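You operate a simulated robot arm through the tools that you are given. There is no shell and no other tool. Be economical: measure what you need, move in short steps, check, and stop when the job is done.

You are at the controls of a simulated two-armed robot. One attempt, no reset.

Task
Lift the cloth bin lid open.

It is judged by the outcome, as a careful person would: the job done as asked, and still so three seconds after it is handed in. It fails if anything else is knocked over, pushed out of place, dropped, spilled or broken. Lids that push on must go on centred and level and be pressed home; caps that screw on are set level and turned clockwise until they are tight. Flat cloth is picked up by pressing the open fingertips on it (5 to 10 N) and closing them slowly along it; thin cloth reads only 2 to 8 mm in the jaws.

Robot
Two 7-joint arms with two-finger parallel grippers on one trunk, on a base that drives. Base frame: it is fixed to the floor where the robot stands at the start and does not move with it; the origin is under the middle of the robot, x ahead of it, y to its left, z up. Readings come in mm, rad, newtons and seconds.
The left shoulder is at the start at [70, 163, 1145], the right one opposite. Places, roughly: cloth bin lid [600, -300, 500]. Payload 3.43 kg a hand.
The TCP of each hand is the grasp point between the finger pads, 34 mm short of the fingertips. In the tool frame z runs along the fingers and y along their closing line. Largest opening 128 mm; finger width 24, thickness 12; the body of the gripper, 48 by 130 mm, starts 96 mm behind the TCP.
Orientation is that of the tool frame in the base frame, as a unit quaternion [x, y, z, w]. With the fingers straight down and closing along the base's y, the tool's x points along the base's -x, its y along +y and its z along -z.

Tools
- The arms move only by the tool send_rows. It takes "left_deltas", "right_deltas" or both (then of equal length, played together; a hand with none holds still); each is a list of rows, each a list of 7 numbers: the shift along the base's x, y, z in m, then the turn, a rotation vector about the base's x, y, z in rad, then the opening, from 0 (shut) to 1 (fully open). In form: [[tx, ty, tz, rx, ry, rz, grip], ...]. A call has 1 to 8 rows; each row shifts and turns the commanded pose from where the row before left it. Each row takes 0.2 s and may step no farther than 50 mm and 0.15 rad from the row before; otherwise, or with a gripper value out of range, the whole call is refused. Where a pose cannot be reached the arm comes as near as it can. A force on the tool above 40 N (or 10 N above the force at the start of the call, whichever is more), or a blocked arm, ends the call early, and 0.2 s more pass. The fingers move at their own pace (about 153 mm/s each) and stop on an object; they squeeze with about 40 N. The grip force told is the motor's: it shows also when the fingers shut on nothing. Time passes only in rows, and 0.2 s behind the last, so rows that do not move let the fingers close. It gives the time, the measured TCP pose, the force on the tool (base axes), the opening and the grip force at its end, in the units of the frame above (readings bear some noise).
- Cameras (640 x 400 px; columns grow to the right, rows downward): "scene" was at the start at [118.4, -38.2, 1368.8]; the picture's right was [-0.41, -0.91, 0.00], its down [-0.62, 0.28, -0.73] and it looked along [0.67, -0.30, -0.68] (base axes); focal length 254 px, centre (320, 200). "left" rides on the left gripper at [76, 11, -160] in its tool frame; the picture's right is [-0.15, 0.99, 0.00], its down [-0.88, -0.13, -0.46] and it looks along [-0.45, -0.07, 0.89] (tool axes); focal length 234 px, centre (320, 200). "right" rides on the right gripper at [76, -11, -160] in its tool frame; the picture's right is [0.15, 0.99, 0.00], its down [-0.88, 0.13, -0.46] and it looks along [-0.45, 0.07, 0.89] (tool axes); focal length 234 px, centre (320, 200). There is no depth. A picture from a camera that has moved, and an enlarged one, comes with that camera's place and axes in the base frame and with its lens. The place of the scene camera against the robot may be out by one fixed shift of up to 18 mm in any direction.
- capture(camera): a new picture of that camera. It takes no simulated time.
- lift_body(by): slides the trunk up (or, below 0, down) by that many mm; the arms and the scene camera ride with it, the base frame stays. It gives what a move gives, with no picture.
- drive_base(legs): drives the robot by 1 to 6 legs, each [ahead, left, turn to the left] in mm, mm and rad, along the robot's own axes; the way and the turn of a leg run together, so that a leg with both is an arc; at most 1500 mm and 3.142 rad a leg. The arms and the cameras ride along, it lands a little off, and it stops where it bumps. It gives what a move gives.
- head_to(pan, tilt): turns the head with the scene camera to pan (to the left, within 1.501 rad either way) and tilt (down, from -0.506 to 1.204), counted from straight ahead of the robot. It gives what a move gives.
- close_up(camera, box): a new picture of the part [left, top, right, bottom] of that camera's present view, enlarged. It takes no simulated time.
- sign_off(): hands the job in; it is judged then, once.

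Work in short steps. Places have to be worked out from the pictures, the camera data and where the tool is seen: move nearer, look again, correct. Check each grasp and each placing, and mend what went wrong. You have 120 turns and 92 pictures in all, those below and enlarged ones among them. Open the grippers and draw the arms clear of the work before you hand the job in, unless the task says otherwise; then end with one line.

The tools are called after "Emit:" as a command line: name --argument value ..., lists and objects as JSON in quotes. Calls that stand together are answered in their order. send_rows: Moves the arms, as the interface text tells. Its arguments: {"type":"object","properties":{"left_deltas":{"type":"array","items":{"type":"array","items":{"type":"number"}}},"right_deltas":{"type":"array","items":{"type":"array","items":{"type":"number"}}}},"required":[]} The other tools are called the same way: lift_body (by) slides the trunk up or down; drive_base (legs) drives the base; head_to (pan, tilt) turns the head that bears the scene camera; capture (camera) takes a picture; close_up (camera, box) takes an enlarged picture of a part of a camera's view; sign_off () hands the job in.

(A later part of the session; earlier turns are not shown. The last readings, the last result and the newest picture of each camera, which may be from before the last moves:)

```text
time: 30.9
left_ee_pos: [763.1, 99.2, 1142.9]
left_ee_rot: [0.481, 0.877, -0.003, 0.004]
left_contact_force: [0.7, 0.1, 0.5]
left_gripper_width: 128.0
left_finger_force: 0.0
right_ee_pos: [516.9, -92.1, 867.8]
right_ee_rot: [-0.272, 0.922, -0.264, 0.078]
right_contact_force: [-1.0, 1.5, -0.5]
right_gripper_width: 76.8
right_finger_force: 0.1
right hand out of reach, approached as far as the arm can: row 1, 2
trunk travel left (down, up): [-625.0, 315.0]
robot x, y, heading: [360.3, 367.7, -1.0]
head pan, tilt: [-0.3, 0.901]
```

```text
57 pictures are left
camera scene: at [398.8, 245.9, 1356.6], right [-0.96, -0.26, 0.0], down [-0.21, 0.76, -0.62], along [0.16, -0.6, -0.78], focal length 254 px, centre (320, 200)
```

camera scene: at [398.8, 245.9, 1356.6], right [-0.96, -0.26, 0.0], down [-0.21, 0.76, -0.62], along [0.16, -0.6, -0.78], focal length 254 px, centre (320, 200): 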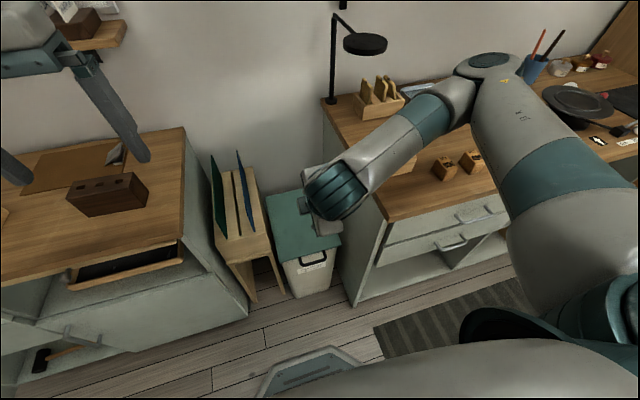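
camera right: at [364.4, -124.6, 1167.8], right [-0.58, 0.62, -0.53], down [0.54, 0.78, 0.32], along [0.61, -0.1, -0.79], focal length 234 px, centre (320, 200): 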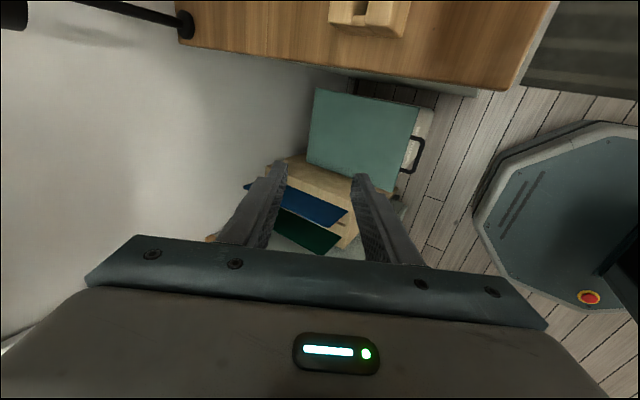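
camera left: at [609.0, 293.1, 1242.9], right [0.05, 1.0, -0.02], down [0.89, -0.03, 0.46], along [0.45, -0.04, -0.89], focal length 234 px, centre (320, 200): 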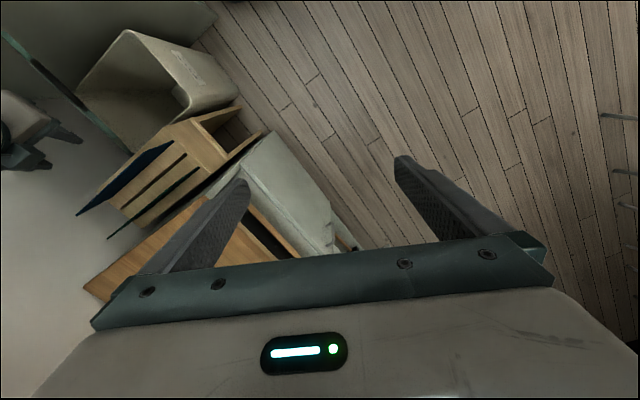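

It's reachable again, but the forearm would sink onto the counter objects as the hand descends. I raise the trunk so the forearm comes down more steeply.

Emit:
lift_body --by 250

Emit:
send_rows --right_deltas '[[0, 0, -0.05, 0, 0, 0, 0.6], [0, 0, -0.05, 0, 0, 0, 0.8], [0, 0, -0.05, 0, 0, 0, 1], [0, 0, -0.05, 0, 0, 0, 1], [0, 0, -0.05, 0, 0, 0, 1]]'

Emit:
capture --camera "scene"

Emit:
capture --camera "left"

```text
time: 33.5
left_ee_pos: [763.9, 100.4, 1393.9]
left_ee_rot: [0.482, 0.876, -0.003, 0.004]
left_contact_force: [0.2, -1.2, 0.4]
left_gripper_width: 128.1
left_finger_force: 0.1
right_ee_pos: [518.1, -90.8, 1117.3]
right_ee_rot: [-0.273, 0.921, -0.265, 0.079]
right_contact_force: [0.0, 0.2, 0.3]
right_gripper_width: 76.6
right_finger_force: 0.0
trunk travel left (down, up): [-875.0, 65.0]
robot x, y, heading: [360.8, 366.3, -1.005]
head pan, tilt: [-0.3, 0.901]
```

```text
time: 34.7
left_ee_pos: [763.6, 98.8, 1392.5]
left_ee_rot: [0.481, 0.876, -0.003, 0.003]
left_contact_force: [-0.3, 0.7, 0.4]
left_gripper_width: 128.1
left_finger_force: 0.1
right_ee_pos: [516.5, -91.8, 866.1]
right_ee_rot: [-0.273, 0.921, -0.265, 0.078]
right_contact_force: [0.5, -0.7, 0.6]
right_gripper_width: 127.6
right_finger_force: 0.0
trunk travel left (down, up): [-875.0, 65.0]
robot x, y, heading: [360.3, 367.2, -1.009]
head pan, tilt: [-0.3, 0.901]
```

```text
56 pictures are left
camera scene: at [399.5, 245.6, 1606.6], right [-0.96, -0.26, 0.0], down [-0.21, 0.76, -0.62], along [0.16, -0.6, -0.78], focal length 254 px, centre (320, 200)
```

scene: 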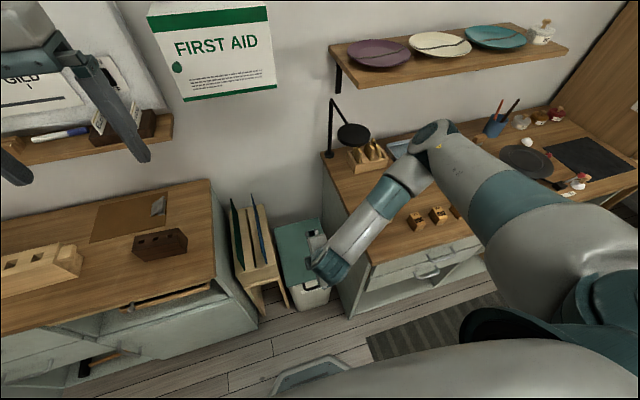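

```text
55 pictures are left
camera left: at [732.5, 170.9, 1552.3], right [0.91, 0.41, 0.0], down [0.36, -0.81, 0.46], along [0.19, -0.42, -0.89], focal length 234 px, centre (320, 200)
```

left: 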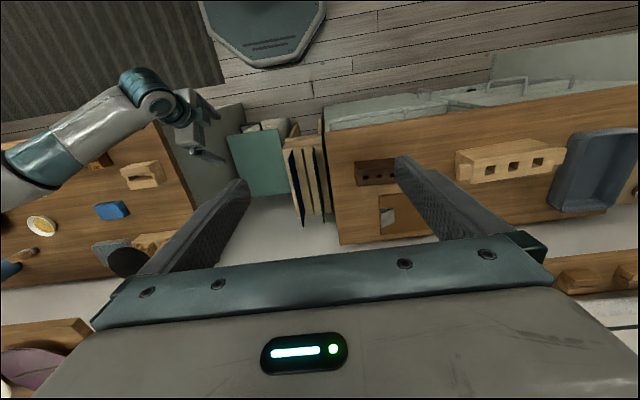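

The left camera gives a good overview. I pull the hand outward and lower it partway, watching the forearm against the counter corner.

Emit:
send_rows --right_deltas '[[-0.015, 0.018, -0.03, 0, 0, 0, 1], [-0.015, 0.018, -0.03, 0, 0, 0, 1], [-0.015, 0.018, -0.03, 0, 0, 0, 1], [0, 0, -0.04, 0, 0, 0, 1]]'

Emit:
capture --camera "scene"

Emit:
capture --camera "left"

```text
time: 35.7
left_ee_pos: [764.9, 100.2, 1393.0]
left_ee_rot: [0.482, 0.876, -0.003, 0.004]
left_contact_force: [-0.6, -0.4, 0.2]
left_gripper_width: 127.8
left_finger_force: 0.1
right_ee_pos: [526.8, -28.5, 762.0]
right_ee_rot: [-0.272, 0.923, -0.263, 0.071]
right_contact_force: [0.5, 0.1, -0.3]
right_gripper_width: 127.8
right_finger_force: 0.0
right hand out of reach, approached as far as the arm can: row 2, 3, 4
trunk travel left (down, up): [-875.0, 65.0]
robot x, y, heading: [359.1, 362.7, -1.003]
head pan, tilt: [-0.3, 0.901]
```

```text
54 pictures are left
camera scene: at [401.1, 246.4, 1606.5], right [-0.96, -0.27, 0.0], down [-0.21, 0.76, -0.62], along [0.16, -0.6, -0.78], focal length 254 px, centre (320, 200)
```

scene: 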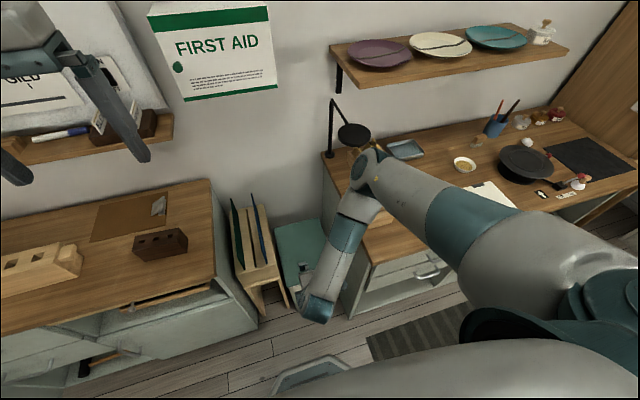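

```text
53 pictures are left
camera left: at [734.1, 171.7, 1552.0], right [0.91, 0.41, 0.0], down [0.36, -0.81, 0.46], along [0.19, -0.42, -0.89], focal length 234 px, centre (320, 200)
```

left: 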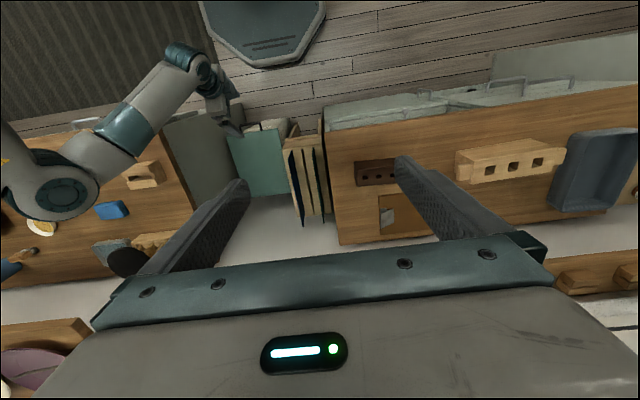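

The wrist hits its limit with the robot facing the bin squarely, and the elbow sinks over the counter. Heading ≈0 worked for the grasp; it only needed a stance farther left and away from the shelf. I raise the hand and go to that stance.

Emit:
send_rows --right_deltas '[[0, 0, 0.045, 0, 0, 0, 1], [0.015, -0.018, 0.04, 0, 0, 0, 1], [0.015, -0.018, 0.04, 0, 0, 0, 1], [0.015, -0.018, 0.04, 0, 0, 0, 1], [0, 0, 0.05, 0, 0, 0, 0.6], [0, 0, 0.05, 0, 0, 0, 0.44], [0, 0, 0.05, 0, 0, 0, 0.44], [0, 0, 0.05, 0, 0, 0, 0.44]]'

Emit:
drive_base --legs '[[-60, 0, 0.5]]'

```text
time: 37.5
left_ee_pos: [761.6, 100.8, 1394.8]
left_ee_rot: [0.481, 0.877, -0.003, 0.005]
left_contact_force: [-0.5, 0.0, -0.1]
left_gripper_width: 128.1
left_finger_force: 0.1
right_ee_pos: [569.1, -83.1, 1129.6]
right_ee_rot: [-0.273, 0.922, -0.265, 0.079]
right_contact_force: [-0.2, -0.7, 0.4]
right_gripper_width: 56.3
right_finger_force: 0.0
trunk travel left (down, up): [-875.0, 65.0]
robot x, y, heading: [361.9, 363.4, -1.002]
head pan, tilt: [-0.3, 0.901]
```

```text
time: 39.3
left_ee_pos: [797.6, 365.6, 1392.9]
left_ee_rot: [0.251, 0.968, -0.001, 0.004]
left_contact_force: [-0.4, -0.7, 0.6]
left_gripper_width: 128.1
left_finger_force: 0.1
right_ee_pos: [715.7, 113.3, 1128.0]
right_ee_rot: [-0.492, 0.826, -0.237, 0.142]
right_contact_force: [-1.1, 0.6, -0.6]
right_gripper_width: 56.2
right_finger_force: 0.1
trunk travel left (down, up): [-875.0, 65.0]
robot x, y, heading: [314.8, 409.1, -0.504]
head pan, tilt: [-0.3, 0.901]
```

Next I turn the tool yaw back by 1 rad, finish turning the robot to heading ≈0, then shift to the new stance.

Emit:
send_rows --right_deltas '[[0, 0, 0, 0, 0, -0.143, 0.44], [0, 0, 0, 0, 0, -0.143, 0.44], [0, 0, 0, 0, 0, -0.143, 0.44], [0, 0, 0, 0, 0, -0.143, 0.44], [0, 0, 0, 0, 0, -0.143, 0.44], [0, 0, 0, 0, 0, -0.143, 0.44], [0, 0, 0, 0, 0, -0.143, 0.44], [0, 0, 0, 0, 0, 0, 0.44]]'

Emit:
drive_base --legs '[[0, 0, 0.504], [-205, -250, 0]]'

Emit:
capture --camera "scene"

```text
time: 41.1
left_ee_pos: [797.5, 366.7, 1393.7]
left_ee_rot: [0.251, 0.968, -0.002, 0.005]
left_contact_force: [-0.4, 0.3, 0.0]
left_gripper_width: 128.1
left_finger_force: 0.1
right_ee_pos: [716.1, 111.3, 1129.9]
right_ee_rot: [-0.036, 0.96, -0.277, 0.01]
right_contact_force: [-0.9, 0.5, 0.0]
right_gripper_width: 56.3
right_finger_force: 0.1
trunk travel left (down, up): [-875.0, 65.0]
robot x, y, heading: [318.8, 405.8, -0.504]
head pan, tilt: [-0.3, 0.901]
```

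```text
time: 44.7
left_ee_pos: [554.9, 352.9, 1393.0]
left_ee_rot: [0.003, 1.0, -0.001, 0.004]
left_contact_force: [0.4, -0.3, 0.2]
left_gripper_width: 127.8
left_finger_force: 0.0
right_ee_pos: [604.2, 90.9, 1129.6]
right_ee_rot: [-0.273, 0.922, -0.265, 0.077]
right_contact_force: [0.1, -0.5, 0.0]
right_gripper_width: 56.3
right_finger_force: 0.0
trunk travel left (down, up): [-875.0, 65.0]
robot x, y, heading: [114.5, 157.9, -0.002]
head pan, tilt: [-0.3, 0.901]
```

```text
52 pictures are left
camera scene: at [228.3, 130.3, 1606.4], right [-0.3, -0.95, 0.0], down [-0.75, 0.23, -0.62], along [0.59, -0.19, -0.78], focal length 254 px, centre (320, 200)
```

scene: 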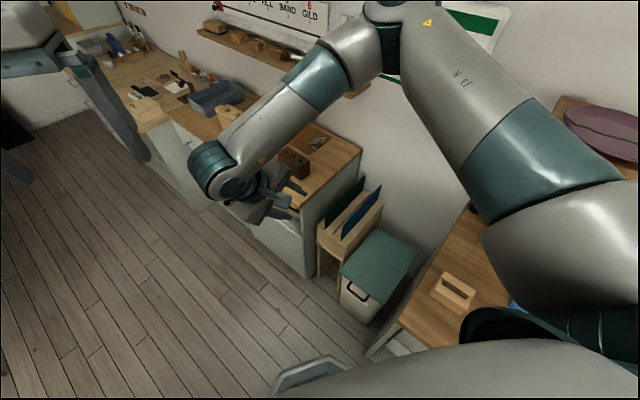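

Stance is good, with the handle about 413 ahead and 284 right. I move the hand over the standoff, restore the 45° tilt and open the gripper.

Emit:
send_rows --right_deltas '[[-0.033, -0.033, 0, -0.096, -0.063, 0, 0.6], [-0.033, -0.033, 0, -0.096, -0.063, 0, 0.8], [-0.033, -0.033, 0, 0, 0, 0, 1], [-0.033, -0.033, 0, 0, 0, 0, 1], [0, 0, 0, 0, 0, 0, 1]]'

Emit:
lift_body --by -200

Emit:
capture --camera "scene"

Emit:
capture --camera "right"

```text
time: 45.9
left_ee_pos: [554.3, 353.7, 1392.2]
left_ee_rot: [0.003, 1.0, 0.0, 0.005]
left_contact_force: [-0.5, -1.0, -0.3]
left_gripper_width: 128.1
left_finger_force: 0.1
right_ee_pos: [487.5, -27.3, 1120.0]
right_ee_rot: [-0.262, 0.885, -0.37, 0.108]
right_contact_force: [0.1, 0.9, 0.5]
right_gripper_width: 127.9
right_finger_force: 0.0
right hand out of reach, approached as far as the arm can: row 4
trunk travel left (down, up): [-875.0, 65.0]
robot x, y, heading: [111.0, 155.0, -0.002]
head pan, tilt: [-0.3, 0.901]
```

```text
time: 48.1
left_ee_pos: [554.0, 350.8, 1193.6]
left_ee_rot: [0.002, 1.0, -0.001, 0.006]
left_contact_force: [0.7, -0.5, -0.1]
left_gripper_width: 128.1
left_finger_force: 0.0
right_ee_pos: [488.8, -28.5, 920.2]
right_ee_rot: [-0.262, 0.885, -0.369, 0.109]
right_contact_force: [-0.3, 0.2, -1.3]
right_gripper_width: 127.8
right_finger_force: 0.0
trunk travel left (down, up): [-675.0, 265.0]
robot x, y, heading: [109.4, 158.3, 0.001]
head pan, tilt: [-0.3, 0.901]
```

```text
51 pictures are left
camera scene: at [226.4, 128.4, 1406.6], right [-0.3, -0.95, 0.0], down [-0.75, 0.23, -0.62], along [0.59, -0.19, -0.78], focal length 254 px, centre (320, 200)
```

scene: 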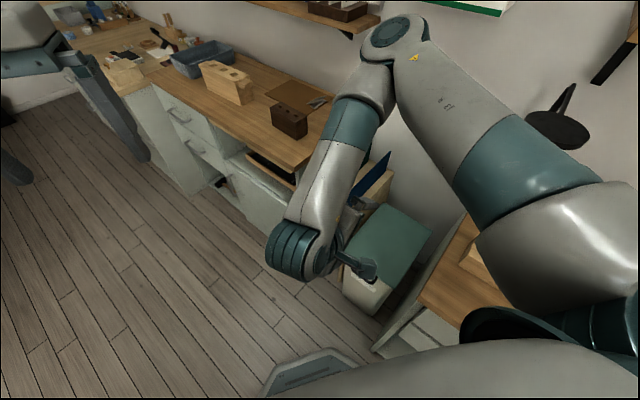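

```text
50 pictures are left
camera right: at [367.6, 20.8, 1040.9], right [-0.5, 0.5, -0.7], down [0.51, 0.83, 0.23], along [0.7, -0.25, -0.67], focal length 234 px, centre (320, 200)
```

right: 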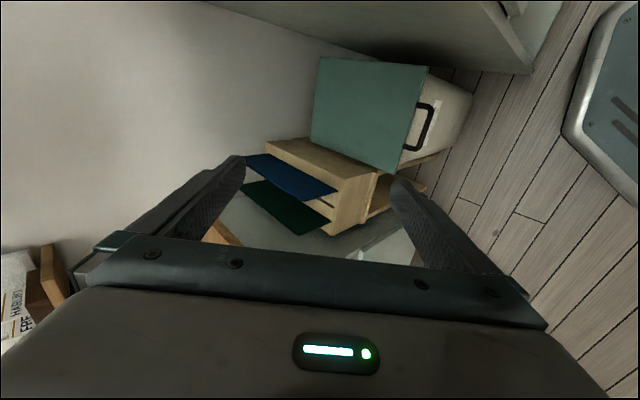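

The view looks as it did the first time. I descend to just above the standoff and check.

Emit:
send_rows --right_deltas '[[-0.002, -0.003, -0.048, 0, 0, 0, 1], [-0.002, -0.003, -0.048, 0, 0, 0, 1], [-0.002, -0.003, -0.048, 0, 0, 0, 1], [-0.002, -0.003, -0.048, 0, 0, 0, 1], [-0.002, -0.003, -0.048, 0, 0, 0, 1], [-0.002, -0.003, -0.048, 0, 0, 0, 1]]'

Emit:
capture --camera "scene"

Emit:
capture --camera "right"

```text
time: 49.5
left_ee_pos: [554.1, 350.6, 1194.0]
left_ee_rot: [0.003, 1.0, 0.0, 0.004]
left_contact_force: [0.7, 0.1, 0.2]
left_gripper_width: 127.9
left_finger_force: 0.1
right_ee_pos: [476.4, -46.9, 634.4]
right_ee_rot: [-0.261, 0.885, -0.369, 0.109]
right_contact_force: [1.2, -0.4, -0.3]
right_gripper_width: 127.8
right_finger_force: 0.2
trunk travel left (down, up): [-675.0, 265.0]
robot x, y, heading: [110.6, 154.0, -0.002]
head pan, tilt: [-0.3, 0.901]
```

```text
49 pictures are left
camera scene: at [226.8, 127.5, 1406.6], right [-0.3, -0.95, 0.0], down [-0.75, 0.23, -0.62], along [0.59, -0.18, -0.78], focal length 254 px, centre (320, 200)
```

scene: 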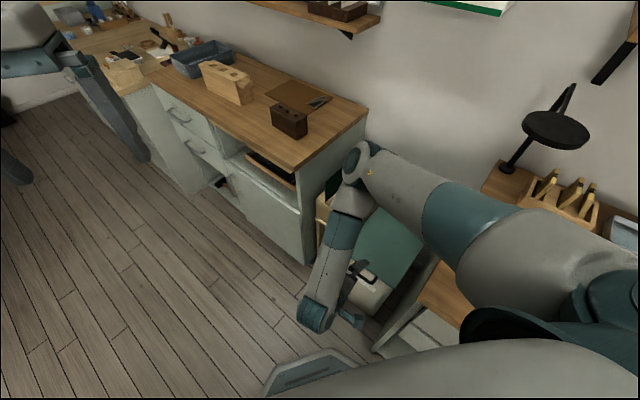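

```text
48 pictures are left
camera right: at [356.0, 2.6, 754.4], right [-0.5, 0.51, -0.7], down [0.51, 0.83, 0.23], along [0.7, -0.25, -0.67], focal length 234 px, centre (320, 200)
```

right: 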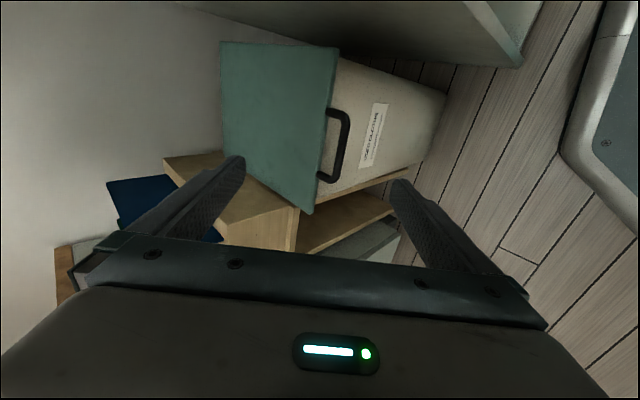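

The view repeats the earlier approach. I go to the pre-contact pose used before, (535,-136,526).

Emit:
send_rows --right_deltas '[[0.0148, -0.024, -0.0287, 0, 0, 0, 1], [0.0148, -0.024, -0.0287, 0, 0, 0, 1], [0.0148, -0.024, -0.0287, 0, 0, 0, 1], [0.007, -0.0085, -0.0105, 0, 0, 0, 1], [0.007, -0.0085, -0.0105, 0, 0, 0, 1]]'

Emit:
capture --camera "right"

Emit:
capture --camera "scene"

```text
time: 50.7
left_ee_pos: [553.4, 351.6, 1194.4]
left_ee_rot: [0.003, 1.0, 0.0, 0.005]
left_contact_force: [0.0, -0.4, 0.5]
left_gripper_width: 128.1
left_finger_force: 0.1
right_ee_pos: [534.6, -137.0, 524.6]
right_ee_rot: [-0.261, 0.885, -0.369, 0.11]
right_contact_force: [-0.6, -0.3, -0.6]
right_gripper_width: 128.1
right_finger_force: 0.0
trunk travel left (down, up): [-675.0, 265.0]
robot x, y, heading: [109.2, 151.7, -0.007]
head pan, tilt: [-0.3, 0.901]
```

```text
47 pictures are left
camera right: at [413.2, -87.1, 646.0], right [-0.5, 0.5, -0.7], down [0.51, 0.83, 0.23], along [0.7, -0.25, -0.67], focal length 234 px, centre (320, 200)
```

right: 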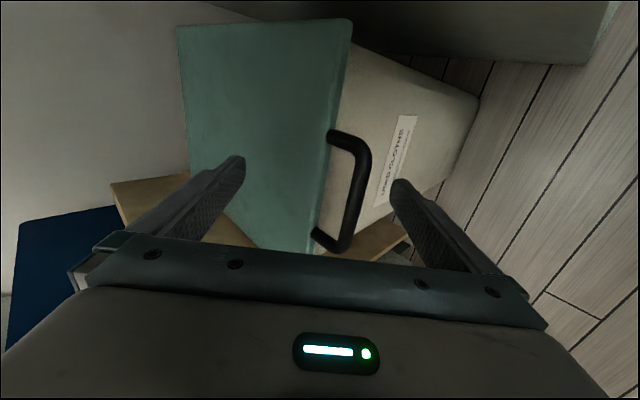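

```text
46 pictures are left
camera scene: at [226.6, 127.9, 1406.5], right [-0.3, -0.95, 0.0], down [-0.75, 0.23, -0.62], along [0.59, -0.18, -0.78], focal length 254 px, centre (320, 200)
```

scene: 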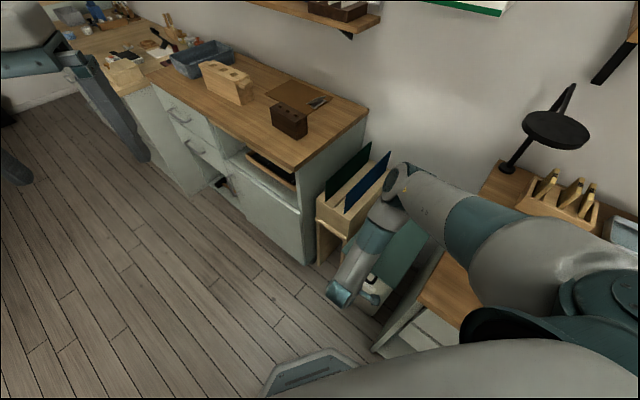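

Same picture as before, and the bin hasn't moved. I repeat the hook and first lift.

Emit:
send_rows --right_deltas '[[0.0039, -0.0059, 0.0071, 0, 0, 0, 1], [0.0039, -0.0059, 0.0071, 0, 0, 0, 1], [0.0039, -0.0059, 0.0071, 0, 0, 0, 1], [0.001, -0.0015, 0.02, 0, 0, 0, 1], [0.0015, -0.003, 0.03, 0, 0, 0, 1], [0.003, -0.005, 0.03, 0, 0, 0, 1], [0.004, -0.006, 0.03, 0, 0, 0, 1]]'

Emit:
capture --camera "right"

Emit:
capture --camera "scene"

```text
time: 52.3
left_ee_pos: [552.3, 351.4, 1193.8]
left_ee_rot: [0.002, 1.0, -0.001, 0.005]
left_contact_force: [0.1, -1.2, -0.2]
left_gripper_width: 127.7
left_finger_force: 0.0
right_ee_pos: [558.8, -166.7, 657.5]
right_ee_rot: [-0.261, 0.885, -0.37, 0.109]
right_contact_force: [-0.1, 0.6, -1.1]
right_gripper_width: 128.0
right_finger_force: 0.1
trunk travel left (down, up): [-675.0, 265.0]
robot x, y, heading: [112.7, 152.7, 0.003]
head pan, tilt: [-0.3, 0.901]
```

```text
45 pictures are left
camera right: at [436.4, -118.2, 778.1], right [-0.5, 0.5, -0.7], down [0.51, 0.83, 0.23], along [0.7, -0.25, -0.67], focal length 234 px, centre (320, 200)
```

right: 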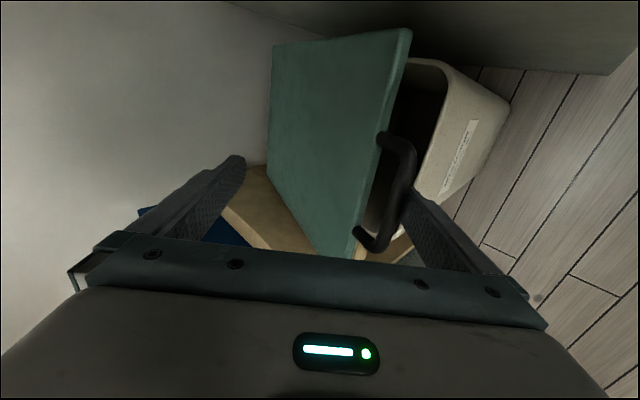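

```text
44 pictures are left
camera scene: at [226.3, 128.4, 1406.5], right [-0.3, -0.95, 0.0], down [-0.75, 0.23, -0.62], along [0.59, -0.19, -0.78], focal length 254 px, centre (320, 200)
```

scene: 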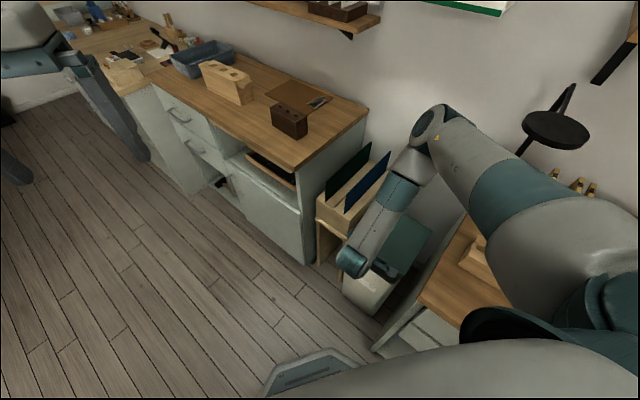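

Good: same state as before, with the elbow well away from shelf and lamp. I continue to about 45°.

Emit:
send_rows --right_deltas '[[0.0064, -0.0099, 0.0324, 0, 0, 0, 1], [0.0082, -0.0127, 0.0312, 0, 0, 0, 1], [0.0098, -0.0151, 0.0295, 0, 0, 0, 1], [0.0114, -0.0176, 0.0275, 0, 0, 0, 1], [0.0129, -0.0198, 0.0253, 0, 0, 0, 1]]'

Emit:
capture --camera "scene"

Emit:
capture --camera "right"

```text
time: 53.5
left_ee_pos: [551.6, 350.6, 1192.6]
left_ee_rot: [0.003, 1.0, 0.0, 0.006]
left_contact_force: [-0.6, -0.3, -0.3]
left_gripper_width: 128.3
left_finger_force: 0.0
right_ee_pos: [605.2, -243.0, 801.0]
right_ee_rot: [-0.26, 0.886, -0.369, 0.109]
right_contact_force: [-0.8, 0.4, -0.2]
right_gripper_width: 128.1
right_finger_force: 0.1
trunk travel left (down, up): [-675.0, 265.0]
robot x, y, heading: [111.7, 152.2, -0.0]
head pan, tilt: [-0.3, 0.901]
```

```text
43 pictures are left
camera scene: at [225.8, 127.5, 1406.5], right [-0.3, -0.95, 0.0], down [-0.75, 0.23, -0.62], along [0.59, -0.18, -0.78], focal length 254 px, centre (320, 200)
```

scene: 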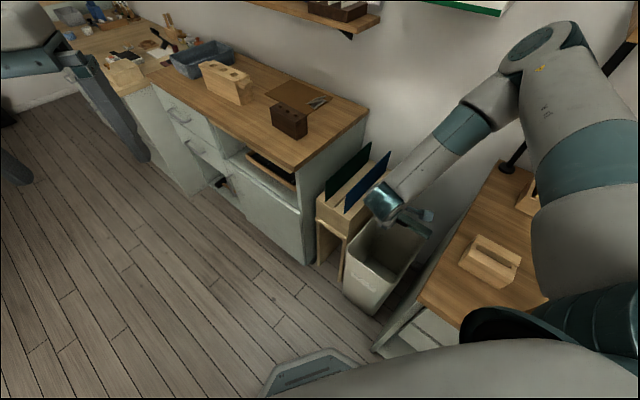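

```text
42 pictures are left
camera right: at [484.5, -194.7, 922.5], right [-0.5, 0.5, -0.7], down [0.51, 0.83, 0.23], along [0.7, -0.25, -0.67], focal length 234 px, centre (320, 200)
```

right: 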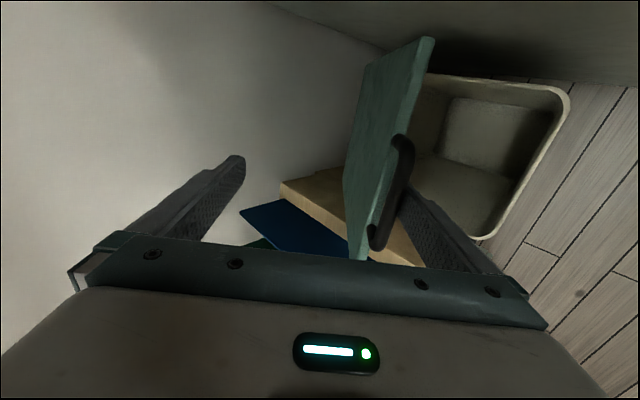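

The elbow is near where trouble began, so I change method: slide the lower finger about 70 mm deeper under the lid. After that I push the lid from low down while flattening the tool, which keeps wrist and elbow low.

Emit:
send_rows --right_deltas '[[0.009, -0.0138, -0.0165, 0, 0, 0, 1], [0.009, -0.0138, -0.0165, 0, 0, 0, 1], [0.009, -0.0138, -0.0165, 0, 0, 0, 1]]'

Emit:
capture --camera "right"

Emit:
capture --camera "scene"

```text
time: 53.8
left_ee_pos: [553.0, 352.2, 1193.9]
left_ee_rot: [0.004, 1.0, -0.001, 0.006]
left_contact_force: [-0.2, -1.0, -0.3]
left_gripper_width: 128.3
left_finger_force: 0.0
right_ee_pos: [605.4, -241.4, 796.2]
right_ee_rot: [-0.266, 0.886, -0.364, 0.109]
right_contact_force: [-8.3, 8.0, 11.1]
right_gripper_width: 128.0
right_finger_force: 0.1
trunk travel left (down, up): [-675.0, 265.0]
robot x, y, heading: [107.6, 153.3, -0.003]
head pan, tilt: [-0.3, 0.901]
stopped in row 1 (right hand): the force on the tool passed its limit (the readings are from after the stop); the commanded pose is now the measured one
```

```text
41 pictures are left
camera right: at [485.4, -195.5, 918.9], right [-0.51, 0.51, -0.69], down [0.51, 0.83, 0.23], along [0.69, -0.23, -0.68], focal length 234 px, centre (320, 200)
```

right: 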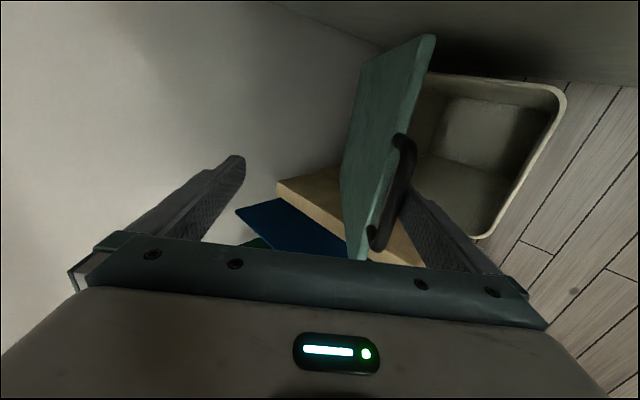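

```text
40 pictures are left
camera scene: at [225.4, 129.3, 1406.6], right [-0.3, -0.95, 0.0], down [-0.75, 0.23, -0.62], along [0.59, -0.19, -0.78], focal length 254 px, centre (320, 200)
```

scene: 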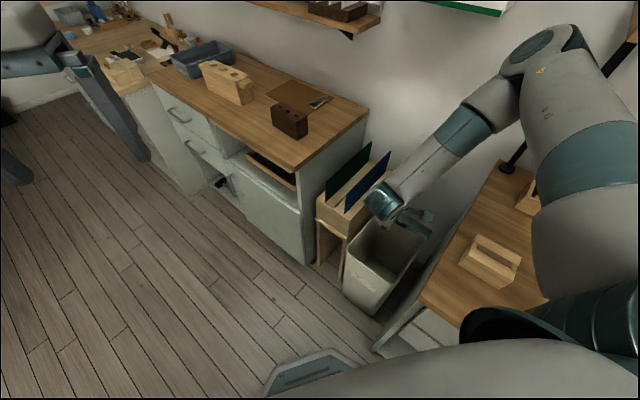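

The fingertip, inside the handle loop, butted against the lid's front edge. I back off slightly, steepen the tool about the bar so the tip dips below the lid, then slide inward.

Emit:
send_rows --right_deltas '[[-0.0025, 0.004, 0.005, 0, 0, 0, 1], [0.0032, -0.0049, -0.0051, 0.105, 0.068, 0, 1], [0.0032, -0.0049, -0.0051, 0.105, 0.068, 0, 1]]'

Emit:
capture --camera "right"

```text
time: 54.6
left_ee_pos: [567.1, 369.8, 1183.1]
left_ee_rot: [-0.005, 1.0, -0.006, -0.002]
left_contact_force: [0.2, -2.1, 0.9]
left_gripper_width: 127.7
left_finger_force: 0.0
right_ee_pos: [626.6, -229.2, 782.1]
right_ee_rot: [-0.29, 0.921, -0.252, 0.067]
right_contact_force: [-0.4, 0.2, -2.1]
right_gripper_width: 127.9
right_finger_force: 0.0
trunk travel left (down, up): [-675.0, 265.0]
robot x, y, heading: [116.8, 154.1, 0.007]
head pan, tilt: [-0.3, 0.901]
```

```text
39 pictures are left
camera right: at [527.8, -211.8, 929.0], right [-0.61, 0.61, -0.5], down [0.54, 0.79, 0.31], along [0.58, -0.08, -0.81], focal length 234 px, centre (320, 200)
```

right: 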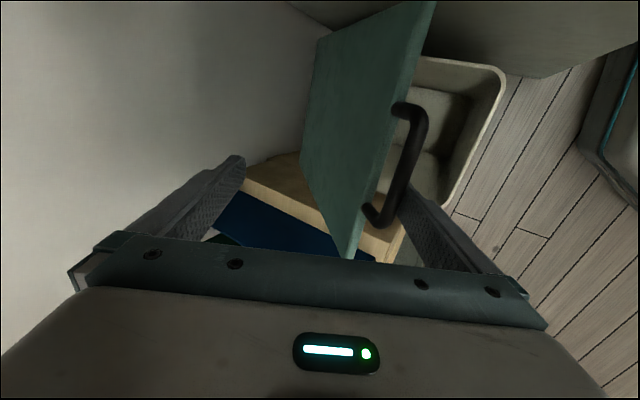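

The base was nudged again as the tool steepened. I check the elbow region at once.

Emit:
head_to --pan -0.9 --tilt 0.5

Emit:
capture --camera "scene"

Emit:
capture --camera "left"

```text
time: 55.6
left_ee_pos: [566.0, 370.2, 1184.3]
left_ee_rot: [-0.005, 1.0, -0.005, -0.003]
left_contact_force: [0.0, -0.2, -0.5]
left_gripper_width: 128.0
left_finger_force: 0.2
right_ee_pos: [624.2, -230.6, 783.9]
right_ee_rot: [-0.292, 0.92, -0.252, 0.064]
right_contact_force: [0.4, 0.5, -0.9]
right_gripper_width: 127.8
right_finger_force: 0.0
trunk travel left (down, up): [-675.0, 265.0]
robot x, y, heading: [112.5, 157.9, 0.013]
head pan, tilt: [-0.901, 0.499]
```

```text
38 pictures are left
camera scene: at [231.1, 95.5, 1438.8], right [-0.77, -0.63, 0.02], down [-0.32, 0.36, -0.88], along [0.55, -0.68, -0.48], focal length 254 px, centre (320, 200)
```

scene: 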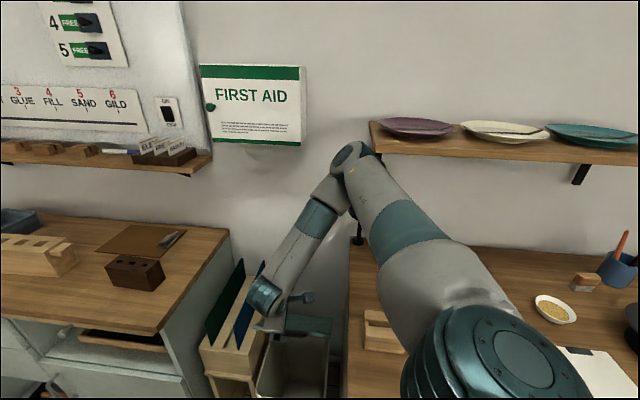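

```text
37 pictures are left
camera left: at [490.9, 382.3, 1344.0], right [0.14, 0.99, -0.01], down [0.88, -0.12, 0.45], along [0.45, -0.07, -0.89], focal length 234 px, centre (320, 200)
```

left: 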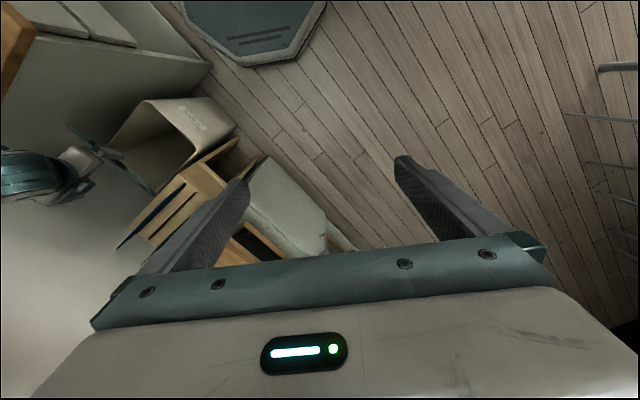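

The elbow and upper arm press down on the lamp disc, which sits near (458,-378,1135); the robot's right side is tilted up. I lower the lid gently by reversing, then redo it with the trunk raised so the arm passes over the lamp.

Emit:
send_rows --right_deltas '[[-0.0032, 0.0049, 0.0051, -0.105, -0.068, 0, 1], [-0.0032, 0.0049, 0.0051, -0.105, -0.068, 0, 1], [-0.0129, 0.0198, -0.0253, 0, 0, 0, 1], [-0.0114, 0.0176, -0.0275, 0, 0, 0, 1], [-0.0098, 0.0151, -0.0295, 0, 0, 0, 1], [-0.0082, 0.0127, -0.0312, 0, 0, 0, 1], [-0.0064, 0.0099, -0.0324, 0, 0, 0, 1]]'

Emit:
capture --camera "right"

Emit:
capture --camera "scene"

```text
time: 57.2
left_ee_pos: [552.5, 350.8, 1193.7]
left_ee_rot: [0.002, 1.0, 0.0, 0.005]
left_contact_force: [-0.1, -0.3, -0.4]
left_gripper_width: 127.9
left_finger_force: 0.1
right_ee_pos: [553.6, -163.4, 657.0]
right_ee_rot: [-0.264, 0.886, -0.365, 0.108]
right_contact_force: [-0.8, 0.2, 0.0]
right_gripper_width: 127.9
right_finger_force: 0.1
trunk travel left (down, up): [-675.0, 265.0]
robot x, y, heading: [113.4, 156.5, -0.002]
head pan, tilt: [-0.901, 0.499]
```

```text
36 pictures are left
camera right: at [434.2, -116.1, 779.0], right [-0.51, 0.51, -0.7], down [0.51, 0.83, 0.23], along [0.69, -0.24, -0.68], focal length 234 px, centre (320, 200)
```

right: 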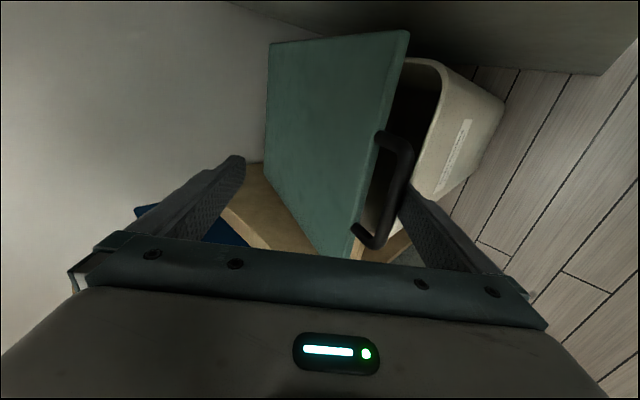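

```text
35 pictures are left
camera scene: at [210.7, 79.8, 1440.4], right [-0.79, -0.62, 0.0], down [-0.3, 0.38, -0.88], along [0.54, -0.69, -0.48], focal length 254 px, centre (320, 200)
```

scene: 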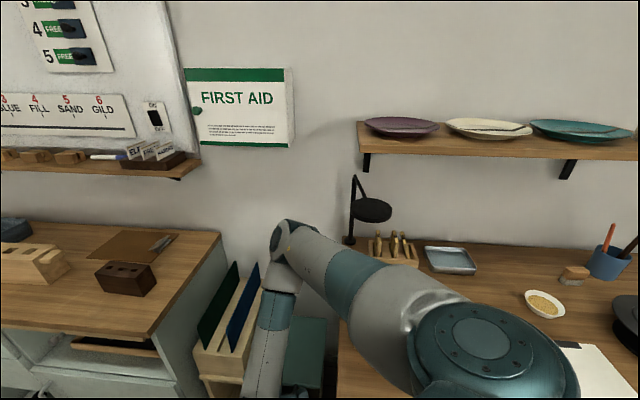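

The robot is level again and nothing is displaced, with the lid resting on the finger at about 17°. From here the tip is below the lid, so I slide the finger inward underneath it, then use the trunk to lift (arm configuration stays low).

Emit:
send_rows --right_deltas '[[0.0122, -0.0187, 0, 0, 0, 0, 1], [0.0122, -0.0187, 0, 0, 0, 0, 1], [0.0122, -0.0187, 0, 0, 0, 0, 1]]'

Emit:
capture --camera "right"

```text
time: 58.0
left_ee_pos: [552.3, 350.3, 1193.2]
left_ee_rot: [0.003, 1.0, 0.0, 0.005]
left_contact_force: [0.4, 0.5, 0.5]
left_gripper_width: 128.0
left_finger_force: 0.0
right_ee_pos: [592.4, -221.5, 654.8]
right_ee_rot: [-0.265, 0.886, -0.365, 0.108]
right_contact_force: [-1.0, 0.6, -0.5]
right_gripper_width: 128.2
right_finger_force: 0.1
trunk travel left (down, up): [-675.0, 265.0]
robot x, y, heading: [108.7, 158.1, -0.001]
head pan, tilt: [-0.901, 0.499]
```

```text
34 pictures are left
camera right: at [472.0, -174.2, 777.1], right [-0.51, 0.51, -0.7], down [0.51, 0.83, 0.23], along [0.69, -0.24, -0.68], focal length 234 px, centre (320, 200)
```

right: 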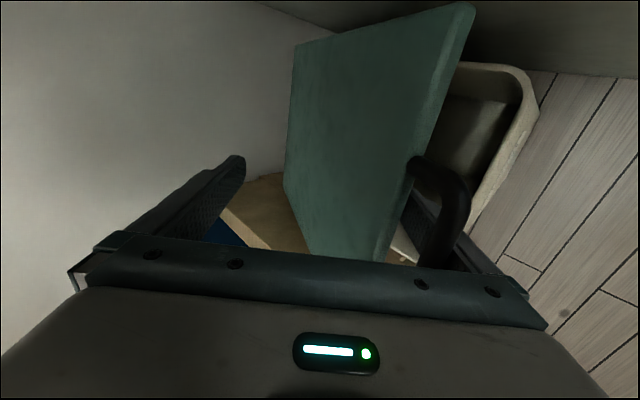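

The finger is well under the lid. I lift the trunk by 80 mm, then push the hand inward another 50 mm.

Emit:
lift_body --by 80

Emit:
send_rows --right_deltas '[[0.0091, -0.014, 0, 0, 0, 0, 1], [0.0091, -0.014, 0, 0, 0, 0, 1], [0.0091, -0.014, 0, 0, 0, 0, 1]]'

Emit:
capture --camera "right"

Emit:
capture --camera "scene"

```text
time: 59.2
left_ee_pos: [554.3, 351.2, 1274.2]
left_ee_rot: [0.002, 1.0, 0.001, 0.005]
left_contact_force: [0.3, -0.4, 0.2]
left_gripper_width: 127.8
left_finger_force: 0.0
right_ee_pos: [592.5, -220.4, 736.0]
right_ee_rot: [-0.264, 0.886, -0.365, 0.109]
right_contact_force: [-0.6, 0.8, 0.2]
right_gripper_width: 128.0
right_finger_force: 0.0
trunk travel left (down, up): [-755.0, 185.0]
robot x, y, heading: [107.5, 154.9, -0.001]
head pan, tilt: [-0.901, 0.499]
```

```text
time: 60.0
left_ee_pos: [554.1, 349.3, 1273.3]
left_ee_rot: [0.002, 1.0, -0.001, 0.005]
left_contact_force: [0.4, -0.9, 0.5]
left_gripper_width: 128.0
left_finger_force: 0.1
right_ee_pos: [619.6, -262.5, 736.8]
right_ee_rot: [-0.265, 0.886, -0.364, 0.109]
right_contact_force: [-0.3, 1.0, 0.0]
right_gripper_width: 128.0
right_finger_force: 0.1
trunk travel left (down, up): [-755.0, 185.0]
robot x, y, heading: [111.6, 154.7, -0.002]
head pan, tilt: [-0.901, 0.499]
```

```text
33 pictures are left
camera right: at [499.6, -216.3, 857.8], right [-0.51, 0.51, -0.7], down [0.51, 0.83, 0.23], along [0.69, -0.24, -0.68], focal length 234 px, centre (320, 200)
```

right: 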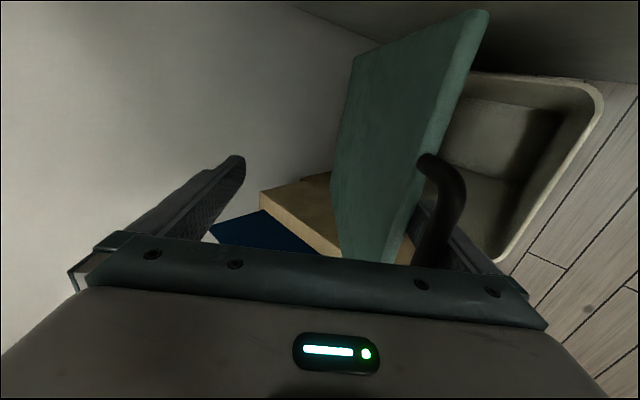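

```text
32 pictures are left
camera scene: at [210.6, 78.9, 1520.4], right [-0.79, -0.62, 0.0], down [-0.3, 0.38, -0.88], along [0.54, -0.69, -0.48], focal length 254 px, centre (320, 200)
```

scene: 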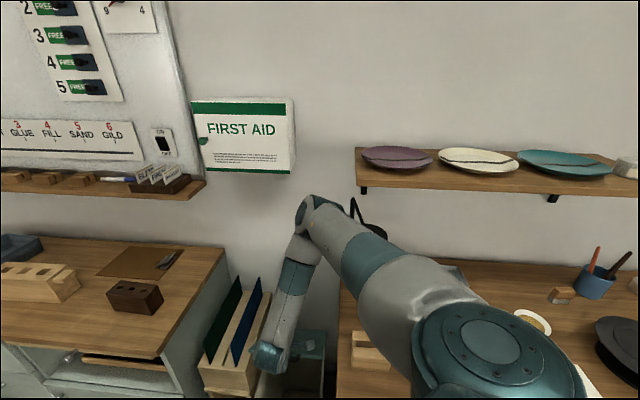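

The lid is at about 43° and the robot is undisturbed. I lift the trunk another 60 mm.

Emit:
lift_body --by 60

Emit:
capture --camera "right"

Emit:
capture --camera "scene"

```text
time: 61.0
left_ee_pos: [553.6, 350.4, 1333.4]
left_ee_rot: [0.003, 1.0, 0.0, 0.005]
left_contact_force: [0.1, -0.6, 0.2]
left_gripper_width: 127.9
left_finger_force: 0.0
right_ee_pos: [619.4, -263.2, 794.9]
right_ee_rot: [-0.265, 0.887, -0.364, 0.108]
right_contact_force: [-0.4, 0.2, -0.1]
right_gripper_width: 128.0
right_finger_force: 0.2
trunk travel left (down, up): [-815.0, 125.0]
robot x, y, heading: [115.9, 155.2, -0.01]
head pan, tilt: [-0.901, 0.499]
```

```text
31 pictures are left
camera right: at [499.6, -215.8, 917.8], right [-0.51, 0.51, -0.7], down [0.51, 0.83, 0.23], along [0.69, -0.24, -0.68], focal length 234 px, centre (320, 200)
```

right: 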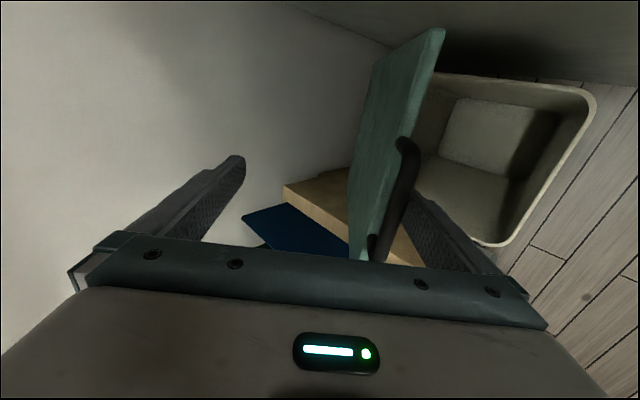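

```text
30 pictures are left
camera scene: at [211.0, 79.4, 1580.4], right [-0.79, -0.62, 0.0], down [-0.3, 0.38, -0.88], along [0.54, -0.69, -0.48], focal length 254 px, centre (320, 200)
```

scene: 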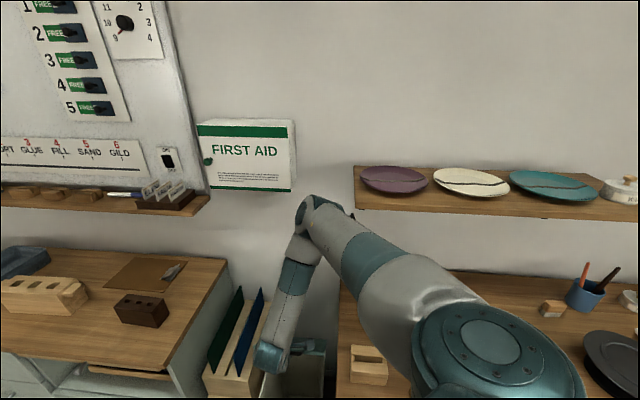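

The arm now passes above the lamp with margin to the shelf. I push inward while flattening the tool, a few rows at a time, watching the base pose.

Emit:
send_rows --right_deltas '[[0.0064, -0.0098, 0.0022, -0.04, -0.026, 0, 1], [0.0064, -0.0098, 0.0022, -0.04, -0.026, 0, 1], [0.0064, -0.0098, 0.0022, -0.04, -0.026, 0, 1]]'

Emit:
capture --camera "right"

```text
time: 61.8
left_ee_pos: [554.5, 351.7, 1332.4]
left_ee_rot: [0.003, 1.0, 0.0, 0.004]
left_contact_force: [-1.1, 0.2, -0.4]
left_gripper_width: 128.0
left_finger_force: 0.0
right_ee_pos: [639.2, -292.2, 803.1]
right_ee_rot: [-0.256, 0.858, -0.427, 0.127]
right_contact_force: [-0.2, 0.9, 0.7]
right_gripper_width: 128.1
right_finger_force: 0.1
trunk travel left (down, up): [-815.0, 125.0]
robot x, y, heading: [114.6, 154.5, 0.001]
head pan, tilt: [-0.901, 0.499]
```

```text
29 pictures are left
camera right: at [510.2, -231.0, 908.5], right [-0.45, 0.42, -0.79], down [0.49, 0.85, 0.17], along [0.74, -0.31, -0.59], focal length 234 px, centre (320, 200)
```

right: 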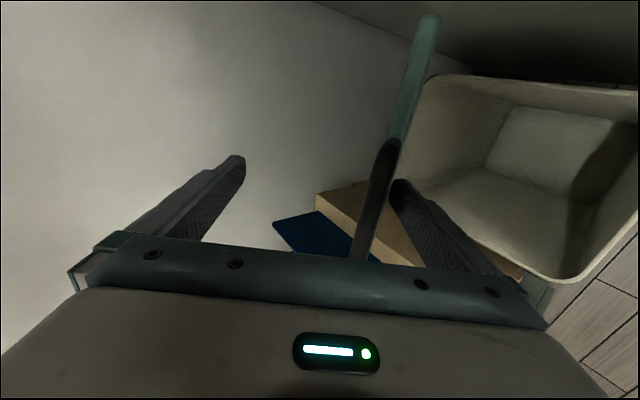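

The lid is at about 57° on the fingertip with everything steady. I continue.

Emit:
send_rows --right_deltas '[[0.0064, -0.0098, 0.0022, -0.04, -0.026, 0, 1], [0.0064, -0.0098, 0.0022, -0.04, -0.026, 0, 1], [0.0064, -0.0098, 0.0022, -0.04, -0.026, 0, 1]]'

Emit:
capture --camera "right"

Emit:
capture --camera "scene"

```text
time: 62.6
left_ee_pos: [551.9, 349.9, 1333.4]
left_ee_rot: [0.002, 1.0, 0.0, 0.005]
left_contact_force: [0.0, 0.4, -0.6]
left_gripper_width: 128.1
left_finger_force: 0.1
right_ee_pos: [659.1, -322.2, 808.9]
right_ee_rot: [-0.246, 0.825, -0.487, 0.145]
right_contact_force: [-1.3, 1.8, 0.5]
right_gripper_width: 128.1
right_finger_force: 0.1
trunk travel left (down, up): [-815.0, 125.0]
robot x, y, heading: [110.1, 155.9, -0.002]
head pan, tilt: [-0.901, 0.499]
```

```text
28 pictures are left
camera right: at [522.2, -249.5, 897.2], right [-0.39, 0.32, -0.87], down [0.48, 0.87, 0.11], along [0.79, -0.38, -0.49], focal length 234 px, centre (320, 200)
```

right: 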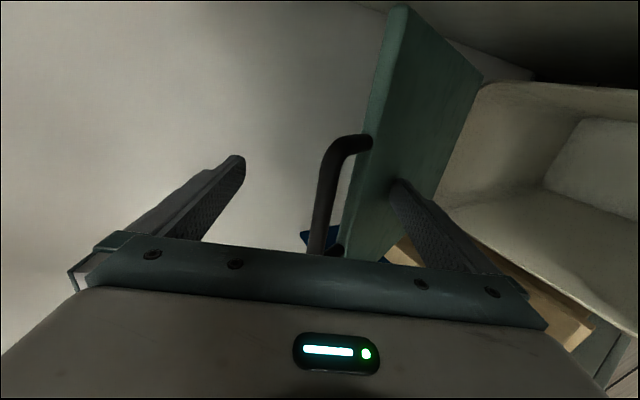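

```text
27 pictures are left
camera scene: at [210.8, 79.2, 1580.4], right [-0.79, -0.62, 0.0], down [-0.3, 0.38, -0.88], along [0.54, -0.69, -0.48], focal length 254 px, centre (320, 200)
```

scene: 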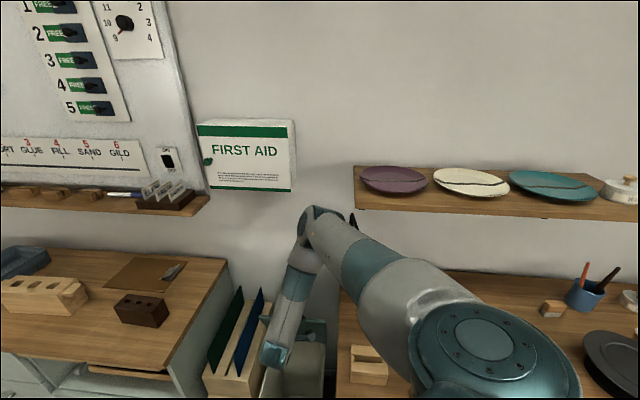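

The lid is at about 67° with the tip pressing its underside; wall clearance behind the hinge is about 145 mm. I continue pushing toward vertical.

Emit:
send_rows --right_deltas '[[0.0086, -0.0132, 0.0021, -0.021, -0.014, 0, 1], [0.0086, -0.0132, 0.0021, -0.021, -0.014, 0, 1], [0.0086, -0.0132, 0.0021, -0.021, -0.014, 0, 1], [0.0086, -0.0132, 0.0021, -0.021, -0.014, 0, 1]]'

Emit:
capture --camera "right"

Emit:
capture --camera "scene"

```text
time: 63.6
left_ee_pos: [553.2, 350.6, 1332.8]
left_ee_rot: [0.003, 1.0, 0.0, 0.005]
left_contact_force: [-0.5, 0.5, 0.6]
left_gripper_width: 127.9
left_finger_force: 0.1
right_ee_pos: [692.6, -374.1, 817.4]
right_ee_rot: [-0.238, 0.8, -0.528, 0.157]
right_contact_force: [-0.2, 0.2, 0.5]
right_gripper_width: 128.3
right_finger_force: 0.0
trunk travel left (down, up): [-815.0, 125.0]
robot x, y, heading: [109.1, 158.2, -0.005]
head pan, tilt: [-0.901, 0.499]
```

```text
26 pictures are left
camera right: at [552.0, -294.9, 891.8], right [-0.34, 0.24, -0.91], down [0.48, 0.88, 0.06], along [0.81, -0.42, -0.41], focal length 234 px, centre (320, 200)
```

right: 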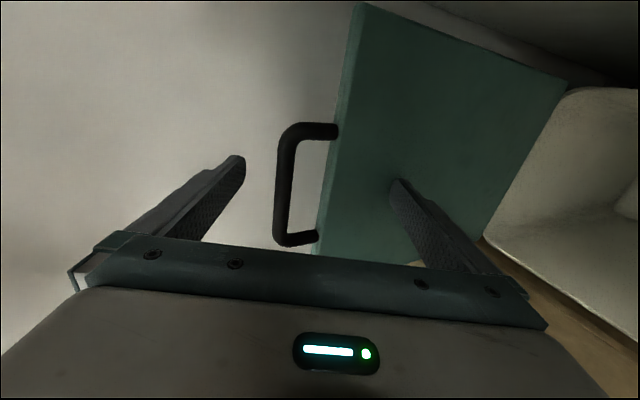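

```text
25 pictures are left
camera scene: at [210.9, 78.9, 1580.4], right [-0.79, -0.62, 0.0], down [-0.3, 0.38, -0.88], along [0.54, -0.69, -0.48], focal length 254 px, centre (320, 200)
```

scene: 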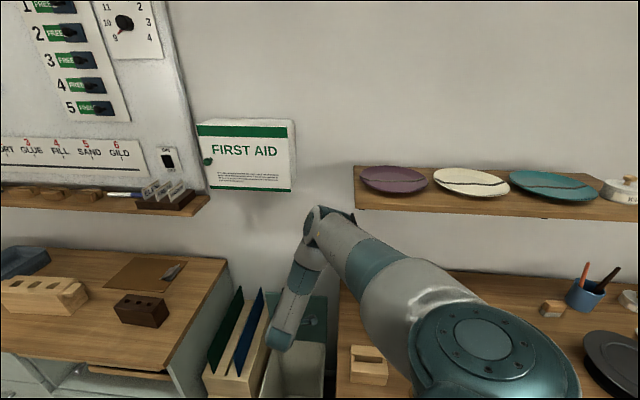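

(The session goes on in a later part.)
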